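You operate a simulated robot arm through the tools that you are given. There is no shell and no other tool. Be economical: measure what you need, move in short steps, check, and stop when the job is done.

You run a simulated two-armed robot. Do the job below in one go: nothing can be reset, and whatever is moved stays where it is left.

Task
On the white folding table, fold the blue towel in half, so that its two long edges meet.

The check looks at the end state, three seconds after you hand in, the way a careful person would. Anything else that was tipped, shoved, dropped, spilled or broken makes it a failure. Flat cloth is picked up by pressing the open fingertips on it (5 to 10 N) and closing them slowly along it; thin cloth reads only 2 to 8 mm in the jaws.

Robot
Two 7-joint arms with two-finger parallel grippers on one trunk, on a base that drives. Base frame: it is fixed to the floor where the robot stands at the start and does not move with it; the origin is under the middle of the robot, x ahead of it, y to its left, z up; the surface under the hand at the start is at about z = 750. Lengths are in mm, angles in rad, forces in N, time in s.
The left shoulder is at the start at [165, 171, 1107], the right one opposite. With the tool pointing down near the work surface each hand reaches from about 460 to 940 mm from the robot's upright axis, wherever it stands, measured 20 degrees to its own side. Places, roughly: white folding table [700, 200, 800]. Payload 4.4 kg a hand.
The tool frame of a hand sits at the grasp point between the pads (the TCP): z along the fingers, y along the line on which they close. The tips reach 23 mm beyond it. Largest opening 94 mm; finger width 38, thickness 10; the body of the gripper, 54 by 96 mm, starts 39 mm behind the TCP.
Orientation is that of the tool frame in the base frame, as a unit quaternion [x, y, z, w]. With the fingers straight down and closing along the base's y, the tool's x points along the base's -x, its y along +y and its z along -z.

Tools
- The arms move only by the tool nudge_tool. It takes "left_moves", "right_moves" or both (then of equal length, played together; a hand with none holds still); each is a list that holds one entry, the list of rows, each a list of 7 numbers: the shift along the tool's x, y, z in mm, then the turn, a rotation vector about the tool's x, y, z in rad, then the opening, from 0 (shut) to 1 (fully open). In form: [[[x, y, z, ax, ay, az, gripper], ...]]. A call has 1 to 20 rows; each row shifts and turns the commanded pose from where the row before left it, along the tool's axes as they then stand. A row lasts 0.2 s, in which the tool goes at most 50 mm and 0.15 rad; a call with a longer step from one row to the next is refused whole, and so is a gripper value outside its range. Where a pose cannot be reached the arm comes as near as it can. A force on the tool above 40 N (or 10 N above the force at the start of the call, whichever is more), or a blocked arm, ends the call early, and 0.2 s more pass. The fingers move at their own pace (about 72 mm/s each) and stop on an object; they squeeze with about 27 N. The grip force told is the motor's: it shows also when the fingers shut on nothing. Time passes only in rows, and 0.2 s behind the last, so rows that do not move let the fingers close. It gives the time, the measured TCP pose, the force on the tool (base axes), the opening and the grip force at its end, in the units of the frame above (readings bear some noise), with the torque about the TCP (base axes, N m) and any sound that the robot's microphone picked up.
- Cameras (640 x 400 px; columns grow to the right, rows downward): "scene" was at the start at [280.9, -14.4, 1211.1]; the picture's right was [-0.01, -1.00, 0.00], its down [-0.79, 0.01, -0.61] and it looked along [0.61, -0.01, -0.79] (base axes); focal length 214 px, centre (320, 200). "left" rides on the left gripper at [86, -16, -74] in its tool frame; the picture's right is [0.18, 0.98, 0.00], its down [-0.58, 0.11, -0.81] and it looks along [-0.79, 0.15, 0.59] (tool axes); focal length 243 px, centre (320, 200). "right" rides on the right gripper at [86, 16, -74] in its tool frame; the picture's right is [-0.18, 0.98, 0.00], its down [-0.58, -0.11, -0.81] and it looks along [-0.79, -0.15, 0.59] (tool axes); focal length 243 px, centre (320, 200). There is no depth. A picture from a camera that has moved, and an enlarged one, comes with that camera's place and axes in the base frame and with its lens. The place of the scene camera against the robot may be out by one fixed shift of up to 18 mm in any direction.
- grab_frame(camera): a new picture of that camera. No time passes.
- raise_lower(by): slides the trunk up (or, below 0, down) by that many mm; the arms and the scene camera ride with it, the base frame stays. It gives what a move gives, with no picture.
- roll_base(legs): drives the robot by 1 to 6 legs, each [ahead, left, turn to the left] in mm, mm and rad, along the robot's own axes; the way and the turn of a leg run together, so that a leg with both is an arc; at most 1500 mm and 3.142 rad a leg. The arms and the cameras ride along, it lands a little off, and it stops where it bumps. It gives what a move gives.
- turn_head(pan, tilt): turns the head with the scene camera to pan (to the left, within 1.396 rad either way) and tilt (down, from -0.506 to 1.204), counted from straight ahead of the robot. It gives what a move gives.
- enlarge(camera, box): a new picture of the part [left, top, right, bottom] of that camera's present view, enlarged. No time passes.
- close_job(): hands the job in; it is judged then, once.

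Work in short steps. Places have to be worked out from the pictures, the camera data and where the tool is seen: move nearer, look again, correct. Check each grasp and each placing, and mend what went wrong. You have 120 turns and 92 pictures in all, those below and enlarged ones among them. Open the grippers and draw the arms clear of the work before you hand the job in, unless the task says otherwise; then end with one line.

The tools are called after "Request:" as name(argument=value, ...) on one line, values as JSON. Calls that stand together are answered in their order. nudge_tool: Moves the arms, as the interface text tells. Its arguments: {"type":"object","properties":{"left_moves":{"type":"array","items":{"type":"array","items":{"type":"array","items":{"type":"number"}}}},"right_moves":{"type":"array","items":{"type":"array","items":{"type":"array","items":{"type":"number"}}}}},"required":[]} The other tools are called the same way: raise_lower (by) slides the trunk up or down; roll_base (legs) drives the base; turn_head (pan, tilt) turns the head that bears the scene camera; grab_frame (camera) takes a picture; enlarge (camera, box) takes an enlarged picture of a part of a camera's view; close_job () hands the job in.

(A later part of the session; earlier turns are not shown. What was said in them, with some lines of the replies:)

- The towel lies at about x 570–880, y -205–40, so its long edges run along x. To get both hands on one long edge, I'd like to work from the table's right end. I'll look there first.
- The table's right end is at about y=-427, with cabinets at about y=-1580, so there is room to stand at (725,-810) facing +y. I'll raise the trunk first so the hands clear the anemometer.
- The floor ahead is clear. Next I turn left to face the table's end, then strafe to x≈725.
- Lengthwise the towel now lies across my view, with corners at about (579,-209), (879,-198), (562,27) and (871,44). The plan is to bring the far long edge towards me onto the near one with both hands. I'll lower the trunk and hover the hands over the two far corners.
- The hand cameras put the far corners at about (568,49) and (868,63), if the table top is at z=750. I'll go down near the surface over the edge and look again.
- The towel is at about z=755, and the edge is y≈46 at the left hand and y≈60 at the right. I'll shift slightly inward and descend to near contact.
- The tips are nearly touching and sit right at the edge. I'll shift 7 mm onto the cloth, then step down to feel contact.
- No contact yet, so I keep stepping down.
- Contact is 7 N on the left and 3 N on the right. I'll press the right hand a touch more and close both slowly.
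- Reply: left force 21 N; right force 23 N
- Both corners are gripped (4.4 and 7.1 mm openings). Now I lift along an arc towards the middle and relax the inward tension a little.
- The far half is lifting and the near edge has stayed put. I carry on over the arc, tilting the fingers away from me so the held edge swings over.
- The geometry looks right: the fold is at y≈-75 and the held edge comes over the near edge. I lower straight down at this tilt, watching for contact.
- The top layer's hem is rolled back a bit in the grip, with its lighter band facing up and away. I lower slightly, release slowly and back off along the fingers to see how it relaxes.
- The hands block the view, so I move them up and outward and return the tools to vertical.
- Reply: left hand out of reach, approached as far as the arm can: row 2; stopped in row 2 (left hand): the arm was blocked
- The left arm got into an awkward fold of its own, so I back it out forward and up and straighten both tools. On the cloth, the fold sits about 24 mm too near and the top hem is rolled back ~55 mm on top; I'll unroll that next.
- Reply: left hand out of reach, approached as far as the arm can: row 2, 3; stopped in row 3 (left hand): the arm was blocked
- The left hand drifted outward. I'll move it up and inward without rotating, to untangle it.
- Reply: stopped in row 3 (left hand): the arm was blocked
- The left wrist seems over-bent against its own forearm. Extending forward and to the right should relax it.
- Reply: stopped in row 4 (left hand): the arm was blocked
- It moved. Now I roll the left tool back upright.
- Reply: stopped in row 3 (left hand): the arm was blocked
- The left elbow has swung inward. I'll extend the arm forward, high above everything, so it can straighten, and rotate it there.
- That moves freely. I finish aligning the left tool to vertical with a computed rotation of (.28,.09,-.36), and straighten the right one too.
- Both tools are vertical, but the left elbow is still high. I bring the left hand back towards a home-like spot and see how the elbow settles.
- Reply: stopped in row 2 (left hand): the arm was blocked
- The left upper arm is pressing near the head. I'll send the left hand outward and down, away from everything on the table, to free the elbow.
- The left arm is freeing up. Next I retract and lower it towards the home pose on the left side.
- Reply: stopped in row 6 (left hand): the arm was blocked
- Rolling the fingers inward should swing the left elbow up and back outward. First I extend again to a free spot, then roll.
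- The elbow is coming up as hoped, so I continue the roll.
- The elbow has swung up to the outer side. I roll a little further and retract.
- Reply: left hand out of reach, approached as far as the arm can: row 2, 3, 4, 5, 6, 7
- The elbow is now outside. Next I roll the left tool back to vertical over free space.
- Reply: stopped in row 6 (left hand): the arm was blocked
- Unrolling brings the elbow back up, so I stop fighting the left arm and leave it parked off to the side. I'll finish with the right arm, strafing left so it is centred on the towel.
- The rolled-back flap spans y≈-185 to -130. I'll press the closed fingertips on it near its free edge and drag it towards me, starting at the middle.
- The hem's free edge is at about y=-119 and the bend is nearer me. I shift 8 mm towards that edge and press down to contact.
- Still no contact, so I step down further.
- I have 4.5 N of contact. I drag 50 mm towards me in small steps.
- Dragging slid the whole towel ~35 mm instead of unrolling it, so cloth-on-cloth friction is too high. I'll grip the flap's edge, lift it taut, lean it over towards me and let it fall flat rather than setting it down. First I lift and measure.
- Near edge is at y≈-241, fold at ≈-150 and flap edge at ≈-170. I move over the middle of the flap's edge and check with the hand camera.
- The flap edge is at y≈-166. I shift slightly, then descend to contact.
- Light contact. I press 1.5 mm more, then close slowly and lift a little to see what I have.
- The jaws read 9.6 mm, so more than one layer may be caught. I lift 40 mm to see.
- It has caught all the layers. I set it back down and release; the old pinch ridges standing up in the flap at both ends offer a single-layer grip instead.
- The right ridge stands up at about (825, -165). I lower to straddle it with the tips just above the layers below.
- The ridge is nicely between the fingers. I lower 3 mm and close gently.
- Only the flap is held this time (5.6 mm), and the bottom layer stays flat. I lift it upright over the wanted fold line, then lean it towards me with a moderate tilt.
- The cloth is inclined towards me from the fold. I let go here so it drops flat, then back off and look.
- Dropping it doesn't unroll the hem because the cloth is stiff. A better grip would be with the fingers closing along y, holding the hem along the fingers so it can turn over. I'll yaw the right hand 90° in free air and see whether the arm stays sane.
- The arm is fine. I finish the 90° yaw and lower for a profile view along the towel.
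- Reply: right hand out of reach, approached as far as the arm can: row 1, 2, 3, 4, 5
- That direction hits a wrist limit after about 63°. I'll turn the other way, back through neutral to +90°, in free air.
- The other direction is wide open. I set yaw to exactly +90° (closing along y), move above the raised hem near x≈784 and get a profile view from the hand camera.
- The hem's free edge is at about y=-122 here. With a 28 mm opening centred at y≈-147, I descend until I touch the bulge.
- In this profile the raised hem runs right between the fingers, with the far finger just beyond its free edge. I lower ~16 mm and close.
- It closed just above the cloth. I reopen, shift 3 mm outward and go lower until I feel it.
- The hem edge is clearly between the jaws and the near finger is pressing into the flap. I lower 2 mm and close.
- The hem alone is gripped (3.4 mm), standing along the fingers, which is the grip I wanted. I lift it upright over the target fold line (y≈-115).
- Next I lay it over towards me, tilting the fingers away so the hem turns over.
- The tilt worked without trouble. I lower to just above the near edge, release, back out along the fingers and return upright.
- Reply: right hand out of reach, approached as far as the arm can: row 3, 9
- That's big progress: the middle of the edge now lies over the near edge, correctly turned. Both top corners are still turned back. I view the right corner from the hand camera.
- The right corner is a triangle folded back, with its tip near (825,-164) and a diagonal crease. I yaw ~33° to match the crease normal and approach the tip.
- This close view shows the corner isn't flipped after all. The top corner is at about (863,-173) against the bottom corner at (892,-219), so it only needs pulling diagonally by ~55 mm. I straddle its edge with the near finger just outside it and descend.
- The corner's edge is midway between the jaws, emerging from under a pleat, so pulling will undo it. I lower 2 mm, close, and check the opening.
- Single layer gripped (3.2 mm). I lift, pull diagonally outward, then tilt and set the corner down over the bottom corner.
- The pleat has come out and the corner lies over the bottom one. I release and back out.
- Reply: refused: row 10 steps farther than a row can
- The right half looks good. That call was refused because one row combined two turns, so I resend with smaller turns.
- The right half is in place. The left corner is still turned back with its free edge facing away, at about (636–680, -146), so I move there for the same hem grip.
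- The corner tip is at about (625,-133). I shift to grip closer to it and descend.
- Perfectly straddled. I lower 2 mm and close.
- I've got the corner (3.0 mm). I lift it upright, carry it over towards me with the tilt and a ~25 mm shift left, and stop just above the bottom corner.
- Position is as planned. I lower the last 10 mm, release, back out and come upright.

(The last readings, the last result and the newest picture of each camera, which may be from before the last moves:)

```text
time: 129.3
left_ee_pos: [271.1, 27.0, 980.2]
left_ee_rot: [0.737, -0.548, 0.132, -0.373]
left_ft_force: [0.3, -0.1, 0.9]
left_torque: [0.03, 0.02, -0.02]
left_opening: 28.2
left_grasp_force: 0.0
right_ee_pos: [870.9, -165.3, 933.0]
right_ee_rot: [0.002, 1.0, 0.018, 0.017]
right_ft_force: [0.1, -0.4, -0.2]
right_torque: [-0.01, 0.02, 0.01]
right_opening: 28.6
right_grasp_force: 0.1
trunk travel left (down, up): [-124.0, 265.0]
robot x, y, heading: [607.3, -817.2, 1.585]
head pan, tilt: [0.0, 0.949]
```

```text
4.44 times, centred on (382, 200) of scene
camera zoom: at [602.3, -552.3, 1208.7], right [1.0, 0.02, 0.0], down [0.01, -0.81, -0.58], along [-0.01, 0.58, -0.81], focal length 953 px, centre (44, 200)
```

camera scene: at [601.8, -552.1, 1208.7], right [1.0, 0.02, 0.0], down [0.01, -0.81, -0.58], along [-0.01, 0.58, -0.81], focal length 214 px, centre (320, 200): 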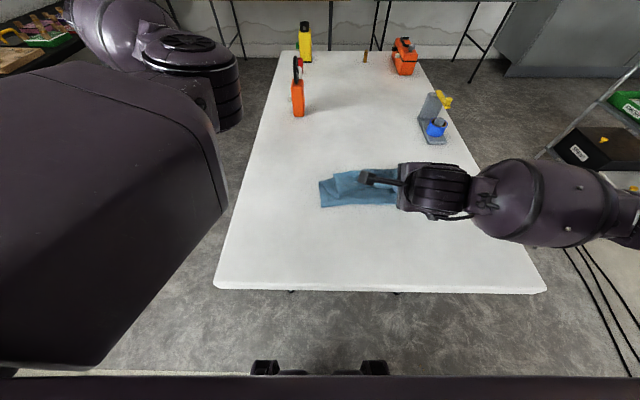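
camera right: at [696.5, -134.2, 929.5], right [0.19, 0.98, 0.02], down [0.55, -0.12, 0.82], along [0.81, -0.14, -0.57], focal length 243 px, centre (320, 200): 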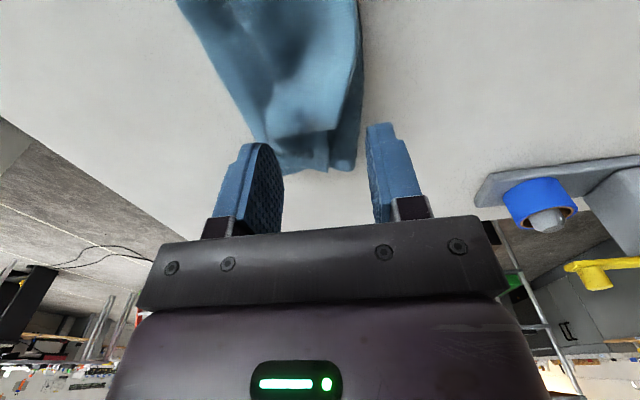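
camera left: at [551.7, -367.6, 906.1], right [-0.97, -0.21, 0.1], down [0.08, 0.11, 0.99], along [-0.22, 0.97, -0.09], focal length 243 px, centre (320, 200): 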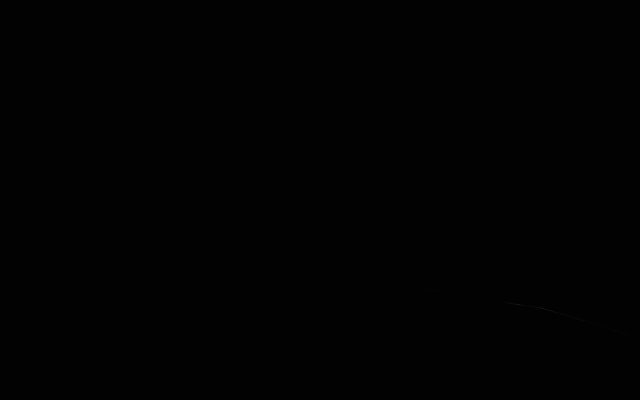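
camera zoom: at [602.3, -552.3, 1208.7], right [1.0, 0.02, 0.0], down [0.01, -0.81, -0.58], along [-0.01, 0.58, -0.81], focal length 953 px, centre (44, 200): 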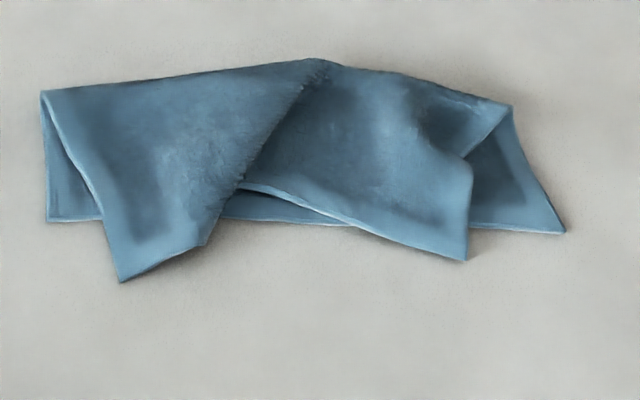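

The cloth sprang into a centre pleat: the top corners are now at about (639,-271) left and (835,-253) right, against bottom corners at (599,-232) and (895,-233). Both top corners overhang onto bare table, so each can be gripped and pulled outward. Right first.

Request:
nudge_tool(right_moves=[[[12, -19.5, 25, 0, 0, 0, 0.3], [12, -19.5, 30, 0, 0, 0, 0.3], [12, -19.5, 33, 0, 0, 0, 0.3], [12, -19.5, 30, 0, 0, 0, 0.3], [0, 0, 8, 0, 0, 0, 0.3], [0, 0, 0, 0, 0, 0, 0.3]]])

Request:
enlarge(camera="right", box=[160, 0, 480, 200])

```text
time: 130.7
left_ee_pos: [271.8, 28.0, 977.7]
left_ee_rot: [0.738, -0.548, 0.131, -0.372]
left_ft_force: [0.0, -0.2, -0.2]
left_torque: [0.0, -0.01, -0.01]
left_opening: 28.2
left_grasp_force: 0.0
right_ee_pos: [827.4, -241.8, 802.7]
right_ee_rot: [0.002, 1.0, 0.017, 0.017]
right_ft_force: [0.8, 0.4, 0.1]
right_torque: [-0.01, -0.03, 0.0]
right_opening: 28.4
right_grasp_force: 0.1
trunk travel left (down, up): [-124.0, 265.0]
robot x, y, heading: [602.8, -818.2, 1.583]
head pan, tilt: [0.0, 0.949]
```

```text
2.00 times, centred on (320, 100) of right
camera zoom: at [737.8, -227.0, 873.0], right [0.19, 0.98, 0.04], down [0.55, -0.14, 0.82], along [0.81, -0.13, -0.57], focal length 485 px, centre (320, 400)
```

zoom: 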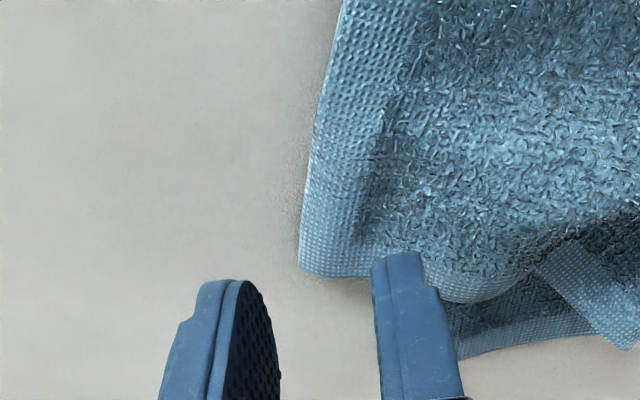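

The corner is at about (828,-245). I shift to straddle its edge 16 mm in, descend and close.

Request:
nudge_tool(right_moves=[[[15, 8, 0, 0, 0, 0, 0.3], [0, 0, 8, 0, 0, 0, 0.3], [0, 0, 7, 0, 0, 0, 0.3], [0, 0, 4, 0, 0, 0, 0.3], [0, 0, 0, 0, 0, 0, 0.25], [0, 0, 0, 0, 0, 0, 0.2], [0, 0, 0, 0, 0, 0, 0.15], [0, 0, 0, 0, 0, 0, 0.1], [0, 0, 0, 0, 0, 0, 0.05], [0, 0, 0, 0, 0, 0, 0], [0, 0, 0, 0, 0, 0, 0], [0, 0, 0, 0, 0, 0, 0]]])

```text
time: 133.3
left_ee_pos: [272.1, 27.7, 978.3]
left_ee_rot: [0.737, -0.548, 0.131, -0.372]
left_ft_force: [-1.3, -0.3, 0.1]
left_torque: [0.01, -0.02, 0.04]
left_opening: 28.3
left_grasp_force: 0.1
right_ee_pos: [815.6, -232.0, 783.6]
right_ee_rot: [0.002, 1.0, 0.017, 0.018]
right_ft_force: [0.5, 1.7, 0.1]
right_torque: [0.0, -0.01, 0.0]
right_opening: 0.0
right_grasp_force: 27.1
trunk travel left (down, up): [-124.0, 265.0]
robot x, y, heading: [609.2, -813.7, 1.585]
head pan, tilt: [0.0, 0.949]
```

It missed, too high. I reopen, go 5 mm lower and retry.

Request:
nudge_tool(right_moves=[[[0, 0, -8, 0, 0, 0, 0.3], [0, 0, 0, 0, 0, 0, 0.3], [0, 0, 8, 0, 0, 0, 0.3], [0, 0, 3, 0, 0, 0, 0.3], [0, 0, 2, 0, 0, 0, 0.3], [0, 0, 0, 0, 0, 0, 0.25], [0, 0, 0, 0, 0, 0, 0.2], [0, 0, 0, 0, 0, 0, 0.15], [0, 0, 0, 0, 0, 0, 0.1], [0, 0, 0, 0, 0, 0, 0.05], [0, 0, 0, 0, 0, 0, 0], [0, 0, 0, 0, 0, 0, 0], [0, 0, 0, 0, 0, 0, 0]]])

```text
time: 136.1
left_ee_pos: [272.0, 26.7, 979.0]
left_ee_rot: [0.737, -0.548, 0.132, -0.373]
left_ft_force: [0.9, -1.2, 0.5]
left_torque: [0.03, 0.0, 0.01]
left_opening: 28.1
left_grasp_force: 0.1
right_ee_pos: [814.1, -231.4, 778.3]
right_ee_rot: [0.003, 1.0, 0.017, 0.017]
right_ft_force: [0.6, 3.2, 10.0]
right_torque: [0.14, -0.04, 0.01]
right_opening: 5.7
right_grasp_force: 26.7
trunk travel left (down, up): [-124.0, 265.0]
robot x, y, heading: [604.6, -816.2, 1.588]
head pan, tilt: [0.0, 0.949]
```

The jaws hold 5.7 mm. I lift 20 mm and check whether the bottom layer came along.

Request:
nudge_tool(right_moves=[[[0, 0, -10, 0, 0, 0, 0], [0, 0, -12, 0, 0, 0, 0], [0, 0, 0, 0, 0, 0, 0]]])

Request:
enlarge(camera="right", box=[160, 0, 480, 200])

```text
time: 136.9
left_ee_pos: [272.5, 27.5, 977.8]
left_ee_rot: [0.737, -0.548, 0.131, -0.373]
left_ft_force: [-0.6, -0.2, 0.3]
left_torque: [0.02, -0.03, 0.02]
left_opening: 28.3
left_grasp_force: 0.1
right_ee_pos: [813.9, -233.2, 800.0]
right_ee_rot: [0.002, 1.0, 0.016, 0.017]
right_ft_force: [-0.1, -0.6, -0.2]
right_torque: [0.01, 0.0, -0.02]
right_opening: 4.7
right_grasp_force: 27.0
trunk travel left (down, up): [-124.0, 265.0]
robot x, y, heading: [606.8, -815.7, 1.588]
head pan, tilt: [0.0, 0.949]
```

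```text
2.00 times, centred on (320, 100) of right
camera zoom: at [724.6, -218.6, 871.2], right [0.19, 0.98, 0.04], down [0.55, -0.14, 0.82], along [0.81, -0.13, -0.57], focal length 485 px, centre (320, 400)
```

zoom: 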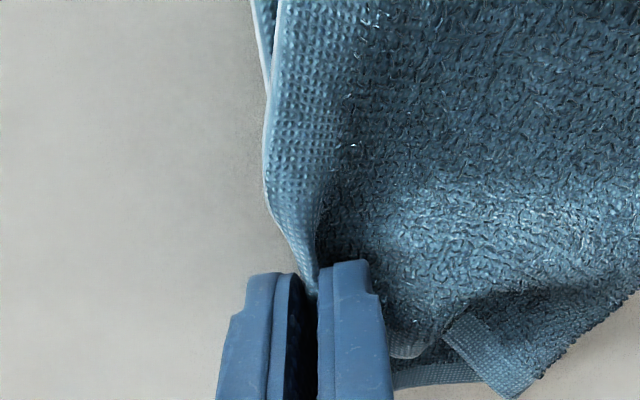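

The bottom layer appears to stay down. I lift a bit more, pull right 63 mm, then tilt and lower onto the bottom corner.

Request:
nudge_tool(right_moves=[[[0, 0, -10, 0, 0, 0, 0], [0, 0, -10, 0, 0, 0, 0], [-21, 0, 0, 0, 0, 0, 0], [-21, 0, 0, 0, 0, 0, 0], [-21, 0, 0, 0, 0, 0, 0], [0, -1, 5, -0.12, 0, 0, 0], [0, -1.6, 4.8, -0.12, 0, 0, 0], [0, -2.2, 4.6, -0.12, 0, 0, 0], [0, -2.7, 4.3, -0.12, 0, 0, 0], [0, -3.2, 4, -0.12, 0, 0, 0], [0, -1.7, 2.5, 0, 0, 0, 0], [0, 0, 0, 0, 0, 0, 0]]])

Request:
grab_frame(camera="right")

```text
time: 139.5
left_ee_pos: [271.8, 27.4, 978.8]
left_ee_rot: [0.737, -0.548, 0.132, -0.372]
left_ft_force: [0.1, -0.2, -0.6]
left_torque: [0.0, -0.05, -0.02]
left_opening: 28.3
left_grasp_force: 0.0
right_ee_pos: [877.7, -237.4, 793.1]
right_ee_rot: [-0.004, 0.95, 0.312, 0.017]
right_ft_force: [0.7, -0.8, -0.9]
right_torque: [-0.07, 0.02, -0.01]
right_opening: 4.7
right_grasp_force: 27.0
trunk travel left (down, up): [-124.0, 265.0]
robot x, y, heading: [605.2, -821.3, 1.587]
head pan, tilt: [0.0, 0.949]
```

```text
7 pictures are left
camera right: at [787.8, -267.6, 859.8], right [0.17, 0.79, 0.59], down [0.56, -0.57, 0.6], along [0.81, 0.23, -0.54], focal length 243 px, centre (320, 200)
```

right: 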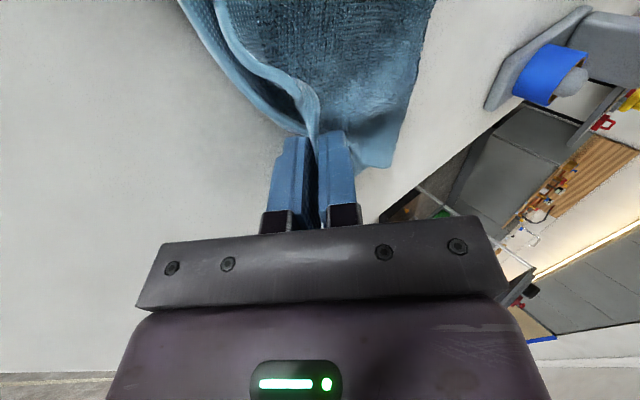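

The right end looks well laid. I release and back straight out before coming upright, then check from the scene camera.

Request:
nudge_tool(right_moves=[[[0, 0, 0, 0, 0, 0, 0.1], [0, 0, 0, 0, 0, 0, 0.2], [0, 0, 0, 0, 0, 0, 0.3], [0, 0, -12, 0, 0, 0, 0.3], [0, 0, -25, 0, 0, 0, 0.3], [0, 0, -35, 0, 0, 0, 0.3], [0, 0, -40, 0.1, 0, 0, 0.3], [0, 10, -20, 0.12, 0, 0, 0.3], [0, 20, -10, 0.12, 0, 0, 0.3], [0, 30, 0, 0.12, 0, 0, 0.3], [0, 30, 0, 0.12, 0, 0, 0.3], [0, 30, 0, 0.06, 0, 0, 0.3], [0, 30, 0, 0, 0, 0, 0.3]]])

Request:
enlarge(camera="scene", box=[310, 155, 454, 245])

```text
time: 142.3
left_ee_pos: [271.3, 28.1, 977.1]
left_ee_rot: [0.738, -0.548, 0.131, -0.372]
left_ft_force: [0.1, 0.3, -0.2]
left_torque: [-0.01, -0.02, -0.04]
left_opening: 28.3
left_grasp_force: 0.0
right_ee_pos: [863.3, -148.9, 934.0]
right_ee_rot: [-0.004, 0.999, 0.031, 0.022]
right_ft_force: [-0.7, 0.6, -0.9]
right_torque: [0.0, 0.01, -0.01]
right_opening: 28.2
right_grasp_force: 0.0
right hand out of reach, approached as far as the arm can: row 7
trunk travel left (down, up): [-124.0, 265.0]
robot x, y, heading: [605.2, -818.0, 1.59]
head pan, tilt: [0.0, 0.949]
```

```text
4.44 times, centred on (382, 200) of scene
camera zoom: at [601.7, -551.8, 1208.5], right [1.0, 0.02, 0.0], down [0.01, -0.81, -0.58], along [-0.01, 0.58, -0.81], focal length 953 px, centre (44, 200)
```

zoom: 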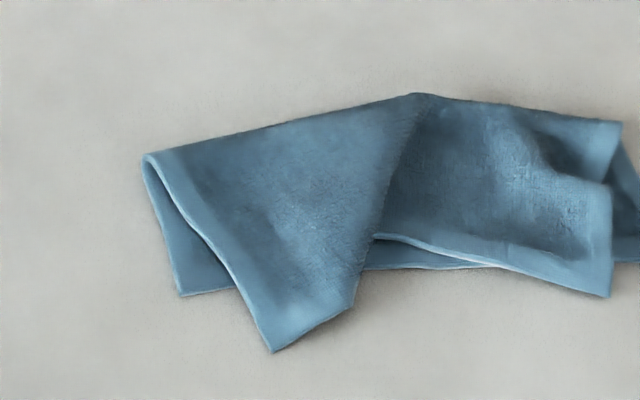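

I had caught both layers, so the whole towel slid right, still safely on the table. The top-left corner now overhangs bare table at about (717,-313) and should sit at (671,-281). I go there and grip only the overhang.

Request:
nudge_tool(right_moves=[[[22.5, -25, 10, 0, 0, 0, 0.3], [22.5, -25, 10, 0, 0, 0, 0.3], [22.5, -25, 20, 0, 0, 0, 0.3], [22.5, -25, 20, 0, 0, 0, 0.3], [22.5, -25, 20, 0, 0, 0, 0.3], [22.5, -26, 20, 0, 0, 0, 0.3], [0, 0, 25, 0, 0, 0, 0.3], [0, 0, 0, 0, 0, 0, 0.3]]])

Request:
grab_frame(camera="right")

```text
time: 144.1
left_ee_pos: [271.8, 28.1, 978.9]
left_ee_rot: [0.737, -0.549, 0.131, -0.372]
left_ft_force: [-0.4, 0.1, -1.0]
left_torque: [-0.02, 0.0, 0.0]
left_opening: 28.2
left_grasp_force: 0.0
right_ee_pos: [734.3, -293.7, 795.4]
right_ee_rot: [-0.004, 0.999, 0.031, 0.022]
right_ft_force: [0.4, 0.5, -0.3]
right_torque: [-0.02, 0.0, -0.02]
right_opening: 28.5
right_grasp_force: 0.1
trunk travel left (down, up): [-124.0, 265.0]
robot x, y, heading: [606.8, -817.5, 1.59]
head pan, tilt: [0.0, 0.949]
```

```text
5 pictures are left
camera right: at [643.5, -282.4, 865.5], right [0.18, 0.98, 0.07], down [0.55, -0.16, 0.82], along [0.82, -0.1, -0.57], focal length 243 px, centre (320, 200)
```

right: 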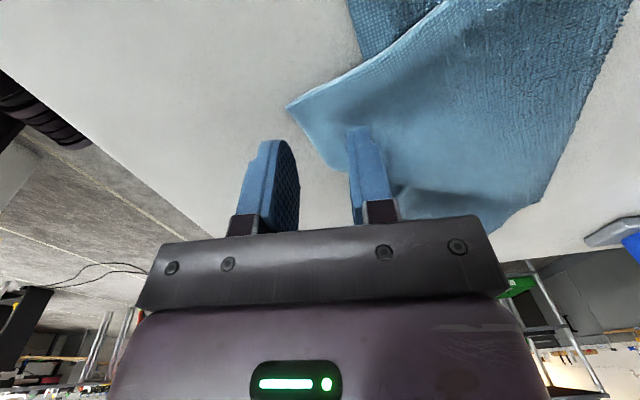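

The corner is at (711,-302) with its edge running to (760,-282). I adjust slightly, descend onto the overhang and close.

Request:
nudge_tool(right_moves=[[[10, 3, 5, 0, 0, 0, 0.3], [0, 0, 6, 0, 0, 0, 0.3], [0, 0, 4, 0, 0, 0, 0.3], [0, 0, 2.5, 0, 0, 0, 0.3], [0, 0, 0, 0, 0, 0, 0.25], [0, 0, 0, 0, 0, 0, 0.2], [0, 0, 0, 0, 0, 0, 0.15], [0, 0, 0, 0, 0, 0, 0.1], [0, 0, 0, 0, 0, 0, 0.05], [0, 0, 0, 0, 0, 0, 0], [0, 0, 0, 0, 0, 0, 0], [0, 0, 0, 0, 0, 0, 0]]])

```text
time: 146.7
left_ee_pos: [271.5, 27.1, 978.5]
left_ee_rot: [0.736, -0.549, 0.132, -0.373]
left_ft_force: [-1.0, 0.2, 0.2]
left_torque: [0.0, 0.03, 0.0]
left_opening: 28.1
left_grasp_force: 0.2
right_ee_pos: [725.8, -288.6, 777.5]
right_ee_rot: [-0.004, 0.999, 0.032, 0.021]
right_ft_force: [-0.4, 0.9, 2.4]
right_torque: [0.03, -0.03, -0.01]
right_opening: 2.2
right_grasp_force: 27.2
trunk travel left (down, up): [-124.0, 265.0]
robot x, y, heading: [605.4, -819.1, 1.587]
head pan, tilt: [0.0, 0.949]
```

Single layer gripped (2.2 mm). I lift, pull left and slightly back, then tilt and lower onto the bottom-left corner.

Request:
nudge_tool(right_moves=[[[5, 2, -15, 0, 0, 0, 0], [5, 2, -15, 0, 0, 0, 0], [5, 2, -15, 0, 0, 0, 0], [10.3, 4, -2, 0, 0, 0, 0], [10.3, 4, -2, 0, 0, 0, 0], [10.3, 4, -2, 0, 0, 0, 0], [0, -1, 6.5, -0.12, 0, 0, 0], [0, -1.8, 6.3, -0.12, 0, 0, 0], [0, -2.5, 6.1, -0.12, 0, 0, 0], [0, -3.2, 5.7, -0.12, 0, 0, 0], [0, -3.9, 5.3, -0.12, 0, 0, 0], [0, -1.7, 2.5, 0, 0, 0, 0], [0, 0, 0, 0, 0, 0, 0]]])

```text
time: 149.5
left_ee_pos: [271.2, 27.0, 978.0]
left_ee_rot: [0.737, -0.548, 0.131, -0.372]
left_ft_force: [-0.6, -0.2, -0.2]
left_torque: [0.02, 0.01, 0.01]
left_opening: 28.3
left_grasp_force: 0.0
right_ee_pos: [677.2, -277.8, 792.1]
right_ee_rot: [-0.009, 0.945, 0.327, 0.02]
right_ft_force: [0.4, 0.2, -0.3]
right_torque: [-0.04, -0.01, 0.02]
right_opening: 1.9
right_grasp_force: 27.1
trunk travel left (down, up): [-124.0, 265.0]
robot x, y, heading: [603.8, -818.2, 1.586]
head pan, tilt: [0.0, 0.949]
```

Released gently, backing out and coming upright, then a scene check.

Request:
nudge_tool(right_moves=[[[0, 0, 0, 0, 0, 0, 0.1], [0, 0, 0, 0, 0, 0, 0.2], [0, 0, -10, 0, 0, 0, 0.3], [0, 0, -20, 0, 0, 0, 0.3], [0, 0, -25, 0, 0, 0, 0.3], [0, 15, -20, 0.12, 0, 0, 0.3], [0, 20, -20, 0.12, 0, 0, 0.3], [0, 20, -20, 0.12, 0, 0, 0.3], [0, 20, -15, 0.12, 0, 0, 0.3], [-15, 30, -10, 0.12, 0, 0, 0.3], [-35, 30, 0, 0, 0, 0, 0.3], [-35, 30, 0, 0, 0, 0, 0.3], [-40, 10, 0, 0, 0, 0, 0.3], [-40, 0, 0, 0, 0, 0, 0.3], [-40, 0, 0, 0, 0, 0, 0.3]]])

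Request:
enlarge(camera="scene", box=[330, 165, 474, 255])

```text
time: 152.7
left_ee_pos: [272.9, 28.1, 979.0]
left_ee_rot: [0.737, -0.548, 0.13, -0.373]
left_ft_force: [0.2, 0.5, 0.2]
left_torque: [0.05, -0.07, 0.03]
left_opening: 28.3
left_grasp_force: 0.1
right_ee_pos: [874.0, -183.4, 963.6]
right_ee_rot: [-0.004, 0.999, 0.032, 0.021]
right_ft_force: [-0.5, 0.4, -0.2]
right_torque: [-0.02, 0.02, 0.0]
right_opening: 28.2
right_grasp_force: 0.0
trunk travel left (down, up): [-124.0, 265.0]
robot x, y, heading: [608.5, -820.2, 1.588]
head pan, tilt: [0.0, 0.949]
```

```text
4.44 times, centred on (402, 210) of scene
camera zoom: at [602.4, -552.6, 1208.9], right [1.0, 0.02, 0.0], down [0.01, -0.81, -0.58], along [-0.01, 0.58, -0.81], focal length 953 px, centre (-44, 156)
```

zoom: 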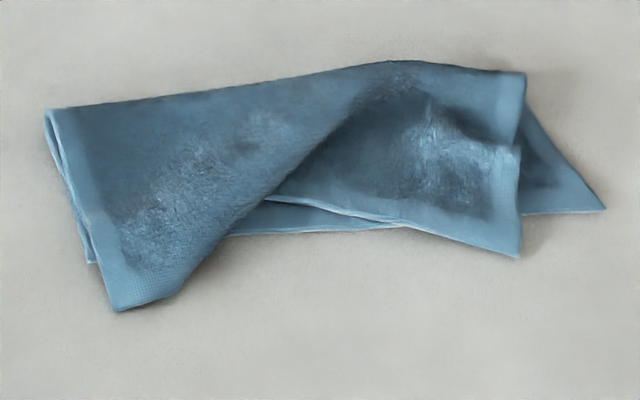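

The left short edges now line up. Remaining: the top-right corner at about (897,-279) must go to (956,-248), which also opens the pleat, and then the left corner needs ~30 mm back. I approach the right corner with a narrow opening so as to catch only the overhang.

Request:
nudge_tool(right_moves=[[[-2, -18, 25, 0, 0, 0, 0.18], [-2, -18, 30, 0, 0, 0, 0.18], [-2, -18, 35, 0, 0, 0, 0.18], [-2, -18, 35, 0, 0, 0, 0.18], [-2, -17, 30, 0, 0, 0, 0.18], [0, 0, 12, 0, 0, 0, 0.18], [0, 0, 0, 0, 0, 0, 0.18]]])

Request:
grab_frame(camera="right")

```text
time: 154.3
left_ee_pos: [272.7, 28.2, 978.5]
left_ee_rot: [0.737, -0.549, 0.131, -0.372]
left_ft_force: [-0.2, -0.2, 0.5]
left_torque: [0.01, 0.0, 0.02]
left_opening: 28.4
left_grasp_force: 0.2
right_ee_pos: [891.7, -260.3, 790.5]
right_ee_rot: [-0.003, 0.999, 0.033, 0.022]
right_ft_force: [0.1, 0.8, 0.3]
right_torque: [0.01, 0.02, 0.03]
right_opening: 16.9
right_grasp_force: 0.1
trunk travel left (down, up): [-124.0, 265.0]
robot x, y, heading: [605.3, -818.2, 1.584]
head pan, tilt: [0.0, 0.949]
```

```text
3 pictures are left
camera right: at [801.3, -249.2, 861.2], right [0.18, 0.98, 0.07], down [0.55, -0.16, 0.82], along [0.82, -0.1, -0.57], focal length 243 px, centre (320, 200)
```

right: 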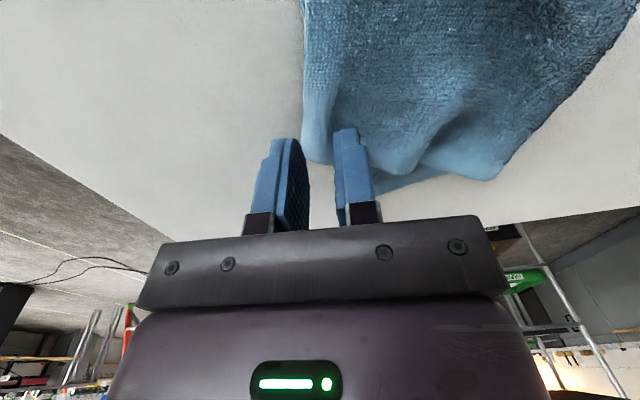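

The corner is at (899,-266) and the edge is already between the narrow jaws. I shift 5 mm left, descend and close.

Request:
nudge_tool(right_moves=[[[5, -1, 5, 0, 0, 0, 0.18], [0, 0, 4, 0, 0, 0, 0.18], [0, 0, 3, 0, 0, 0, 0.18], [0, 0, 1, 0, 0, 0, 0.18], [0, 0, 0, 0, 0, 0, 0.14], [0, 0, 0, 0, 0, 0, 0.1], [0, 0, 0, 0, 0, 0, 0.06], [0, 0, 0, 0, 0, 0, 0.03], [0, 0, 0, 0, 0, 0, 0], [0, 0, 0, 0, 0, 0, 0], [0, 0, 0, 0, 0, 0, 0]]])

```text
time: 156.7
left_ee_pos: [271.1, 26.9, 980.0]
left_ee_rot: [0.737, -0.549, 0.132, -0.373]
left_ft_force: [0.1, -0.5, -0.7]
left_torque: [0.03, -0.03, 0.02]
left_opening: 28.1
left_grasp_force: 0.1
right_ee_pos: [887.7, -261.2, 777.4]
right_ee_rot: [-0.004, 0.999, 0.033, 0.022]
right_ft_force: [0.6, 2.6, 11.3]
right_torque: [0.12, 0.11, -0.06]
right_opening: 2.2
right_grasp_force: 26.8
trunk travel left (down, up): [-124.0, 265.0]
robot x, y, heading: [604.2, -813.4, 1.585]
head pan, tilt: [0.0, 0.949]
```

Single layer (2.2 mm). I lift, pull right and slightly back so that the edge lands at the bottom-right corner near (957,-240), then tilt and lower.

Request:
nudge_tool(right_moves=[[[-5, 3, -15, 0, 0, 0, 0], [-5, 3, -15, 0, 0, 0, 0], [-5, 3, -15, 0, 0, 0, 0], [-14.5, 5.5, -2, 0, 0, 0, 0], [-14.5, 5.5, -2, 0, 0, 0, 0], [-14.5, 5.5, -2, 0, 0, 0, 0], [0, -1, 6.5, -0.12, 0, 0, 0], [0, -1.8, 6.3, -0.12, 0, 0, 0], [0, -2.5, 6.1, -0.12, 0, 0, 0], [0, -3.2, 5.7, -0.12, 0, 0, 0], [0, -3.9, 5.3, -0.12, 0, 0, 0], [0, -1.7, 2.5, 0, 0, 0, 0], [0, 0, 0, 0, 0, 0, 0]]])

```text
time: 159.5
left_ee_pos: [272.6, 27.1, 979.7]
left_ee_rot: [0.737, -0.549, 0.131, -0.372]
left_ft_force: [-0.1, 1.2, -0.4]
left_torque: [0.02, -0.03, 0.02]
left_opening: 28.2
left_grasp_force: 0.0
right_ee_pos: [945.3, -239.4, 797.2]
right_ee_rot: [-0.009, 0.944, 0.328, 0.02]
right_ft_force: [0.1, -0.5, -0.1]
right_torque: [-0.03, -0.01, -0.04]
right_opening: 1.9
right_grasp_force: 26.9
trunk travel left (down, up): [-124.0, 265.0]
robot x, y, heading: [606.9, -813.8, 1.59]
head pan, tilt: [0.0, 0.949]
```

On target. I lower 4 mm, release, back out and look.

Request:
nudge_tool(right_moves=[[[0, -2.2, 3.3, 0, 0, 0, 0], [0, 0, 0, 0, 0, 0, 0.1], [0, 0, 0, 0, 0, 0, 0.2], [0, 0, -10, 0, 0, 0, 0.3], [0, 0, -20, 0, 0, 0, 0.3], [0, 0, -30, 0, 0, 0, 0.3], [0, 15, -25, 0.12, 0, 0, 0.3], [0, 20, -20, 0.12, 0, 0, 0.3], [0, 20, -20, 0.12, 0, 0, 0.3], [0, 20, -15, 0.12, 0, 0, 0.3], [0, 30, -10, 0.12, 0, 0, 0.3], [0, 30, 0, 0, 0, 0, 0.3], [0, 30, 0, 0, 0, 0, 0.3], [0, 20, 0, 0, 0, 0, 0.3]]])

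Request:
enlarge(camera="scene", box=[330, 165, 474, 255])

```text
time: 162.5
left_ee_pos: [271.4, 27.3, 978.4]
left_ee_rot: [0.737, -0.549, 0.131, -0.371]
left_ft_force: [-0.4, -0.2, -0.2]
left_torque: [0.0, 0.01, 0.02]
left_opening: 28.2
left_grasp_force: 0.1
right_ee_pos: [939.2, -142.5, 961.1]
right_ee_rot: [-0.004, 0.999, 0.032, 0.022]
right_ft_force: [-0.1, 0.0, -0.1]
right_torque: [0.01, -0.01, 0.02]
right_opening: 28.4
right_grasp_force: 0.1
trunk travel left (down, up): [-124.0, 265.0]
robot x, y, heading: [607.2, -814.9, 1.592]
head pan, tilt: [0.0, 0.949]
```

```text
4.44 times, centred on (402, 210) of scene
camera zoom: at [601.8, -551.9, 1208.6], right [1.0, 0.02, 0.0], down [0.01, -0.81, -0.58], along [-0.01, 0.58, -0.81], focal length 953 px, centre (-44, 156)
```

zoom: 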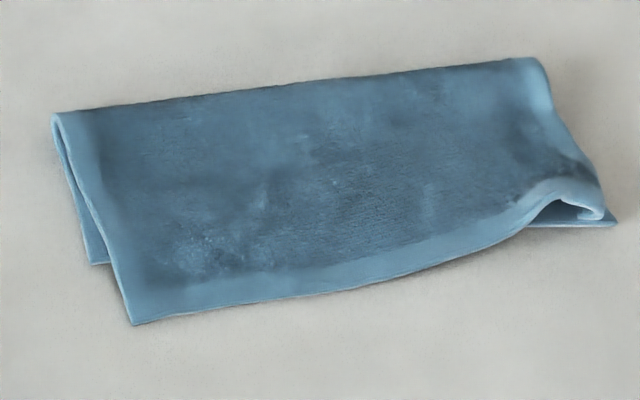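

The pleat is gone. The top-left corner still overhangs by about (-20,+35) mm because the fold line is ~18 mm too near on the left; the fix is to lift that corner upright over the proper fold line and re-lay it. I move to the corner edge.

Request:
nudge_tool(right_moves=[[[30, -20.8, 10, 0, 0, 0, 0.3], [30, -20.8, 15, 0, 0, 0, 0.3], [30, -20.8, 20, 0, 0, 0, 0.3], [30, -20.8, 25, 0, 0, 0, 0.3], [30, -20.8, 25, 0, 0, 0, 0.3], [30, -20.8, 25, 0, 0, 0, 0.3], [30, -20.8, 22, 0, 0, 0, 0.3], [30, -20.8, 18, 0, 0, 0, 0.3], [0, 0, 8, 0, 0, 0, 0.3], [0, 0, 0, 0, 0, 0, 0.3]]])

```text
time: 164.7
left_ee_pos: [271.2, 26.2, 981.2]
left_ee_rot: [0.737, -0.548, 0.131, -0.373]
left_ft_force: [0.0, -0.2, -0.3]
left_torque: [-0.02, -0.01, 0.02]
left_opening: 28.3
left_grasp_force: 0.1
right_ee_pos: [705.8, -299.6, 776.7]
right_ee_rot: [-0.004, 0.999, 0.034, 0.021]
right_ft_force: [-2.1, 0.9, 12.0]
right_torque: [0.08, 0.18, 0.04]
right_opening: 28.5
right_grasp_force: 0.2
trunk travel left (down, up): [-124.0, 265.0]
robot x, y, heading: [605.1, -820.7, 1.586]
head pan, tilt: [0.0, 0.949]
```

It came in slightly low (12 N) and 9 mm short in y. I lift, correct, set down lightly and close.

Request:
nudge_tool(right_moves=[[[0, 0, -10, 0, 0, 0, 0.3], [6, -9, 0, 0, 0, 0, 0.3], [0, 0, 6, 0, 0, 0, 0.3], [0, 0, 3, 0, 0, 0, 0.3], [0, 0, 0, 0, 0, 0, 0.25], [0, 0, 0, 0, 0, 0, 0.2], [0, 0, 0, 0, 0, 0, 0.15], [0, 0, 0, 0, 0, 0, 0.1], [0, 0, 0, 0, 0, 0, 0.05], [0, 0, 0, 0, 0, 0, 0], [0, 0, 0, 0, 0, 0, 0], [0, 0, 0, 0, 0, 0, 0]]])

```text
time: 167.3
left_ee_pos: [271.9, 27.0, 980.0]
left_ee_rot: [0.737, -0.549, 0.131, -0.373]
left_ft_force: [-0.4, 0.2, 0.3]
left_torque: [-0.01, 0.04, 0.0]
left_opening: 27.9
left_grasp_force: 0.0
right_ee_pos: [701.0, -307.6, 775.6]
right_ee_rot: [-0.004, 0.999, 0.034, 0.022]
right_ft_force: [1.4, 5.3, 22.9]
right_torque: [0.28, 0.16, -0.07]
right_opening: 5.0
right_grasp_force: 26.7
trunk travel left (down, up): [-124.0, 265.0]
robot x, y, heading: [605.3, -817.0, 1.583]
head pan, tilt: [0.0, 0.949]
```

The corner is gripped (5 mm ridge, on bare table so top layer only). I lift it upright over the proper fold line near (668,-165).

Request:
nudge_tool(right_moves=[[[2, 10, -22, 0, 0, 0, 0], [4, 15, -22, 0, 0, 0, 0], [5, 22, -20, 0, 0, 0, 0], [5, 24, -16, 0, 0, 0, 0], [6, 25, -12, 0, 0, 0, 0], [6, 26, -8, 0, 0, 0, 0], [5, 26, -4, 0, 0, 0, 0], [0, 0, 0, 0, 0, 0, 0]]])

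Request:
enlarge(camera="scene", box=[314, 155, 474, 255])

```text
time: 169.1
left_ee_pos: [272.2, 27.1, 978.9]
left_ee_rot: [0.737, -0.548, 0.131, -0.373]
left_ft_force: [0.9, -0.4, -0.4]
left_torque: [-0.01, 0.0, -0.01]
left_opening: 28.1
left_grasp_force: 0.0
right_ee_pos: [661.1, -167.9, 887.4]
right_ee_rot: [-0.004, 0.999, 0.032, 0.022]
right_ft_force: [0.6, 0.0, -0.1]
right_torque: [0.0, -0.02, -0.01]
right_opening: 2.9
right_grasp_force: 27.1
trunk travel left (down, up): [-124.0, 265.0]
robot x, y, heading: [608.3, -818.8, 1.589]
head pan, tilt: [0.0, 0.949]
```

```text
4.00 times, centred on (394, 205) of scene
camera zoom: at [601.9, -552.2, 1208.7], right [1.0, 0.02, 0.0], down [0.01, -0.81, -0.58], along [-0.01, 0.58, -0.81], focal length 858 px, centre (24, 180)
```

zoom: 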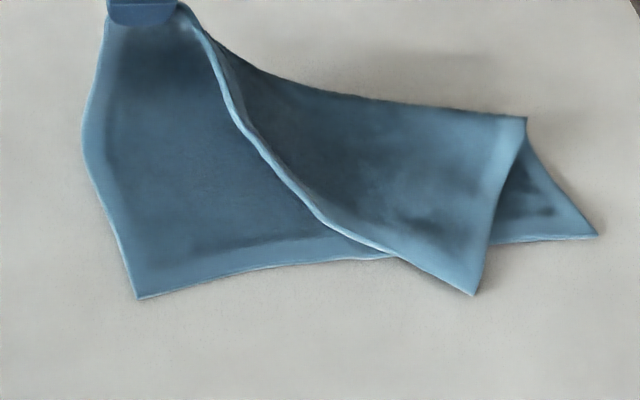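

The lift opened the left side cleanly, with the bottom-left corner at about (660,-298). I now lay the corner down onto it with the turning tilt.

Request:
nudge_tool(right_moves=[[[-2.8, -20, 6.7, -0.11, 0, 0, 0], [-2.8, -20.7, 4.2, -0.11, 0, 0, 0], [-2.8, -21, 1.7, -0.11, 0, 0, 0], [-2.8, -21.1, -0.9, -0.11, 0, 0, 0], [-2.8, -20.8, -3.4, -0.11, 0, 0, 0], [-2.8, -20.2, -5.8, -0.11, 0, 0, 0], [0, -13, 8, 0, 0, 0, 0], [0, -13, 8, 0, 0, 0, 0], [0, -12, 7, 0, 0, 0, 0], [0, 0, 0, 0, 0, 0, 0]]])

```text
time: 171.3
left_ee_pos: [273.5, 27.3, 979.4]
left_ee_rot: [0.737, -0.548, 0.131, -0.372]
left_ft_force: [0.2, -0.1, 0.0]
left_torque: [0.0, 0.05, 0.0]
left_opening: 28.1
left_grasp_force: 0.1
right_ee_pos: [684.0, -299.1, 801.1]
right_ee_rot: [-0.01, 0.935, 0.354, 0.02]
right_ft_force: [0.0, 0.1, -0.4]
right_torque: [-0.02, -0.01, -0.02]
right_opening: 2.6
right_grasp_force: 27.6
trunk travel left (down, up): [-124.0, 265.0]
robot x, y, heading: [607.6, -819.2, 1.587]
head pan, tilt: [0.0, 0.949]
```

A bit high and 6 mm right. I correct, lower, release and back out.

Request:
nudge_tool(right_moves=[[[6, -5, 6, 0, 0, 0, 0], [0, 0, 0, 0, 0, 0, 0], [0, 0, 0, 0, 0, 0, 0.1], [0, 0, 0, 0, 0, 0, 0.2], [0, 0, -10, 0, 0, 0, 0.3], [0, 0, -20, 0, 0, 0, 0.3], [0, 0, -25, 0, 0, 0, 0.3], [0, 15, -20, 0.12, 0, 0, 0.3], [0, 20, -20, 0.12, 0, 0, 0.3], [0, 20, -20, 0.12, 0, 0, 0.3], [0, 20, -15, 0.12, 0, 0, 0.3], [-15, 30, -10, 0.12, 0, 0, 0.3], [-35, 20, 0, 0.1, 0, 0, 0.3], [-35, 0, 0, 0, 0, 0, 0.3], [-40, 0, 0, 0, 0, 0, 0.3], [-40, 0, 0, 0, 0, 0, 0.3]]])

```text
time: 174.7
left_ee_pos: [273.0, 27.4, 979.7]
left_ee_rot: [0.737, -0.549, 0.131, -0.373]
left_ft_force: [0.2, -0.7, 0.1]
left_torque: [0.02, -0.03, -0.01]
left_opening: 28.2
left_grasp_force: 0.0
right_ee_pos: [834.0, -261.9, 960.9]
right_ee_rot: [-0.004, 1.0, 0.013, 0.02]
right_ft_force: [-0.5, -0.2, 0.9]
right_torque: [0.0, 0.03, -0.01]
right_opening: 28.1
right_grasp_force: 0.1
trunk travel left (down, up): [-124.0, 265.0]
robot x, y, heading: [606.3, -815.8, 1.586]
head pan, tilt: [0.0, 0.949]
```

I use the last picture to judge the state before a final correction.

Request:
enlarge(camera="scene", box=[314, 155, 474, 255])

```text
4.00 times, centred on (394, 205) of scene
camera zoom: at [602.4, -552.7, 1208.9], right [1.0, 0.02, 0.0], down [0.01, -0.81, -0.58], along [-0.01, 0.58, -0.81], focal length 858 px, centre (24, 180)
```

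zoom: 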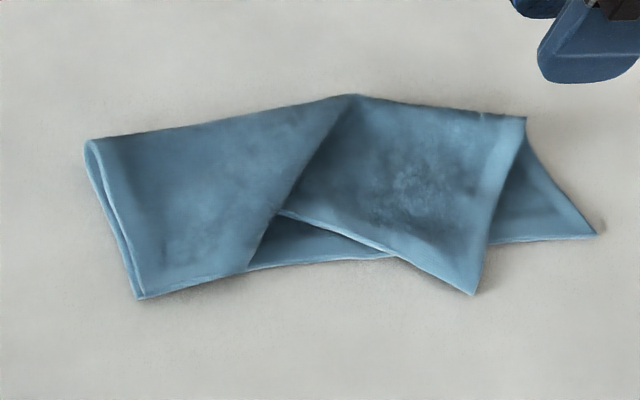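

The left side is now perfect. Only the right top corner, at about (859,-286), must be pulled to about (945,-244), as in the earlier successful low pull. I approach its edge with a narrow opening and feel for contact.

Request:
nudge_tool(right_moves=[[[-3.6, -3.4, 30, 0, 0, 0, 0.2], [-3.6, -3.4, 32, 0, 0, 0, 0.2], [-3.6, -3.4, 33, 0, 0, 0, 0.2], [-3.6, -3.4, 33, 0, 0, 0, 0.2], [-3.6, -3.4, 33, 0, 0, 0, 0.2], [0, 0, 8, 0, 0, 0, 0.2], [0, 0, 5, 0, 0, 0, 0.2], [0, 0, 0, 0, 0, 0, 0.2]]])

```text
time: 176.5
left_ee_pos: [271.4, 27.5, 978.5]
left_ee_rot: [0.737, -0.548, 0.132, -0.372]
left_ft_force: [0.1, -0.1, 0.5]
left_torque: [0.03, -0.03, 0.06]
left_opening: 28.1
left_grasp_force: 0.0
right_ee_pos: [860.7, -275.6, 785.6]
right_ee_rot: [-0.003, 1.0, 0.013, 0.021]
right_ft_force: [-0.5, 0.1, 0.8]
right_torque: [-0.04, -0.01, 0.0]
right_opening: 18.9
right_grasp_force: 0.0
trunk travel left (down, up): [-124.0, 265.0]
robot x, y, heading: [606.7, -815.3, 1.589]
head pan, tilt: [0.0, 0.949]
```

The hand is 9 mm too far right. I correct, lower to light contact and close.

Request:
nudge_tool(right_moves=[[[9, 0, 3, 0, 0, 0, 0.2], [0, 0, 3, 0, 0, 0, 0.2], [0, 0, 1.5, 0, 0, 0, 0.2], [0, 0, 0, 0, 0, 0, 0.16], [0, 0, 0, 0, 0, 0, 0.12], [0, 0, 0, 0, 0, 0, 0.08], [0, 0, 0, 0, 0, 0, 0.04], [0, 0, 0, 0, 0, 0, 0], [0, 0, 0, 0, 0, 0, 0], [0, 0, 0, 0, 0, 0, 0]]])

```text
time: 178.7
left_ee_pos: [272.6, 27.8, 979.3]
left_ee_rot: [0.737, -0.548, 0.132, -0.373]
left_ft_force: [0.1, 0.6, -0.4]
left_torque: [0.02, 0.02, 0.01]
left_opening: 28.0
left_grasp_force: 0.1
right_ee_pos: [852.7, -274.6, 779.0]
right_ee_rot: [-0.002, 1.0, 0.013, 0.021]
right_ft_force: [0.1, 0.1, 3.8]
right_torque: [0.04, 0.07, -0.01]
right_opening: 0.0
right_grasp_force: 27.0
trunk travel left (down, up): [-124.0, 265.0]
robot x, y, heading: [604.5, -815.1, 1.587]
head pan, tilt: [0.0, 0.949]
```

Shut on nothing. I reopen and press ~2 mm deeper.

Request:
nudge_tool(right_moves=[[[0, 0, -8, 0, 0, 0, 0.0], [0, 0, 0, 0, 0, 0, 0.22], [0, 0, 0, 0, 0, 0, 0.22], [0, 0, 7, 0, 0, 0, 0.22], [0, 0, 2, 0, 0, 0, 0.22], [0, 0, 1.2, 0, 0, 0, 0.22], [0, 0, 0, 0, 0, 0, 0.18], [0, 0, 0, 0, 0, 0, 0.14], [0, 0, 0, 0, 0, 0, 0.1], [0, 0, 0, 0, 0, 0, 0.06], [0, 0, 0, 0, 0, 0, 0.03], [0, 0, 0, 0, 0, 0, 0], [0, 0, 0, 0, 0, 0, 0], [0, 0, 0, 0, 0, 0, 0]]])

```text
time: 181.7
left_ee_pos: [271.0, 26.5, 979.4]
left_ee_rot: [0.737, -0.548, 0.131, -0.373]
left_ft_force: [-0.3, -0.2, -0.1]
left_torque: [0.01, -0.02, -0.03]
left_opening: 28.4
left_grasp_force: 0.0
right_ee_pos: [852.8, -276.0, 777.8]
right_ee_rot: [-0.003, 1.0, 0.013, 0.023]
right_ft_force: [1.5, 3.0, 13.4]
right_torque: [0.13, 0.11, -0.02]
right_opening: 3.6
right_grasp_force: 27.1
trunk travel left (down, up): [-124.0, 265.0]
robot x, y, heading: [608.4, -816.2, 1.588]
head pan, tilt: [0.0, 0.949]
```

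3.6 mm, which fits a single layer. I lift, pull right and slightly back, tilt and lower onto the bottom-right corner as before.

Request:
nudge_tool(right_moves=[[[-5, 3, -15, 0, 0, 0, 0], [-5, 3, -15, 0, 0, 0, 0], [-5, 3, -15, 0, 0, 0, 0], [-17, 7.9, -1, 0, 0, 0, 0], [-17, 7.9, -1, 0, 0, 0, 0], [-17, 7.9, -1, 0, 0, 0, 0], [-17, 7.9, -1, 0, 0, 0, 0], [0, -1, 6.5, -0.12, 0, 0, 0], [0, -1.8, 6.3, -0.12, 0, 0, 0], [0, -2.5, 6.1, -0.12, 0, 0, 0], [0, -3.2, 5.7, -0.12, 0, 0, 0], [0, -3.9, 5.3, -0.12, 0, 0, 0], [0, -1.7, 2.5, 0, 0, 0, 0], [0, 0, 0, 0, 0, 0, 0]]])

```text
time: 184.7
left_ee_pos: [271.5, 27.8, 979.5]
left_ee_rot: [0.737, -0.548, 0.131, -0.373]
left_ft_force: [-0.6, 0.5, 0.1]
left_torque: [0.01, 0.01, 0.02]
left_opening: 28.2
left_grasp_force: 0.2
right_ee_pos: [935.4, -237.8, 795.1]
right_ee_rot: [-0.011, 0.951, 0.308, 0.02]
right_ft_force: [0.7, -0.1, -0.8]
right_torque: [-0.04, 0.02, -0.04]
right_opening: 3.0
right_grasp_force: 27.3
trunk travel left (down, up): [-124.0, 265.0]
robot x, y, heading: [609.9, -817.9, 1.591]
head pan, tilt: [0.0, 0.949]
```

In position. I ease it down and out a few millimetres, release, and back clear of the work.

Request:
nudge_tool(right_moves=[[[0, -4.8, 1.5, 0, 0, 0, 0], [0, 0, 0, 0, 0, 0, 0.05], [0, 0, 0, 0, 0, 0, 0.12], [0, 0, 0, 0, 0, 0, 0.2], [0, 0, -8, 0, 0, 0, 0.25], [0, 0, -15, 0, 0, 0, 0.3], [0, 0, -30, 0, 0, 0, 0.3], [0, 10, -30, 0.12, 0, 0, 0.3], [0, 15, -25, 0.12, 0, 0, 0.3], [0, 15, -25, 0.12, 0, 0, 0.3], [0, 15, -25, 0.12, 0, 0, 0.3], [-20, 15, -20, 0.12, 0, 0, 0.5], [-30, 10, -10, 0, 0, 0, 0.5], [-30, 0, 0, 0, 0, 0, 0.5]]])

```text
time: 187.7
left_ee_pos: [272.2, 28.2, 979.3]
left_ee_rot: [0.737, -0.548, 0.132, -0.373]
left_ft_force: [1.0, -0.6, 0.1]
left_torque: [0.02, 0.01, 0.02]
left_opening: 28.2
left_grasp_force: 0.1
right_ee_pos: [1008.0, -248.0, 987.0]
right_ee_rot: [-0.004, 1.0, 0.012, 0.021]
right_ft_force: [-0.4, 0.1, -0.5]
right_torque: [-0.02, 0.0, 0.01]
right_opening: 47.1
right_grasp_force: 0.0
trunk travel left (down, up): [-124.0, 265.0]
robot x, y, heading: [603.5, -818.2, 1.589]
head pan, tilt: [0.0, 0.949]
```

The right hand is clear and both grippers are open. There are no pictures left, so I hand in.

Request:
close_job()

```text
The job is handed in.
```

I folded the blue towel in half with its long edges brought together, but the right end is unconfirmed. My last picture showed the left end lined up; I then pulled the right top corner into place with no pictures left to check it. It may not be lined up exactly, and it may be slightly curled, as it was after an earlier pull. While I worked, the towel slid a short way on the table. Nothing else was touched or moved that I could see.
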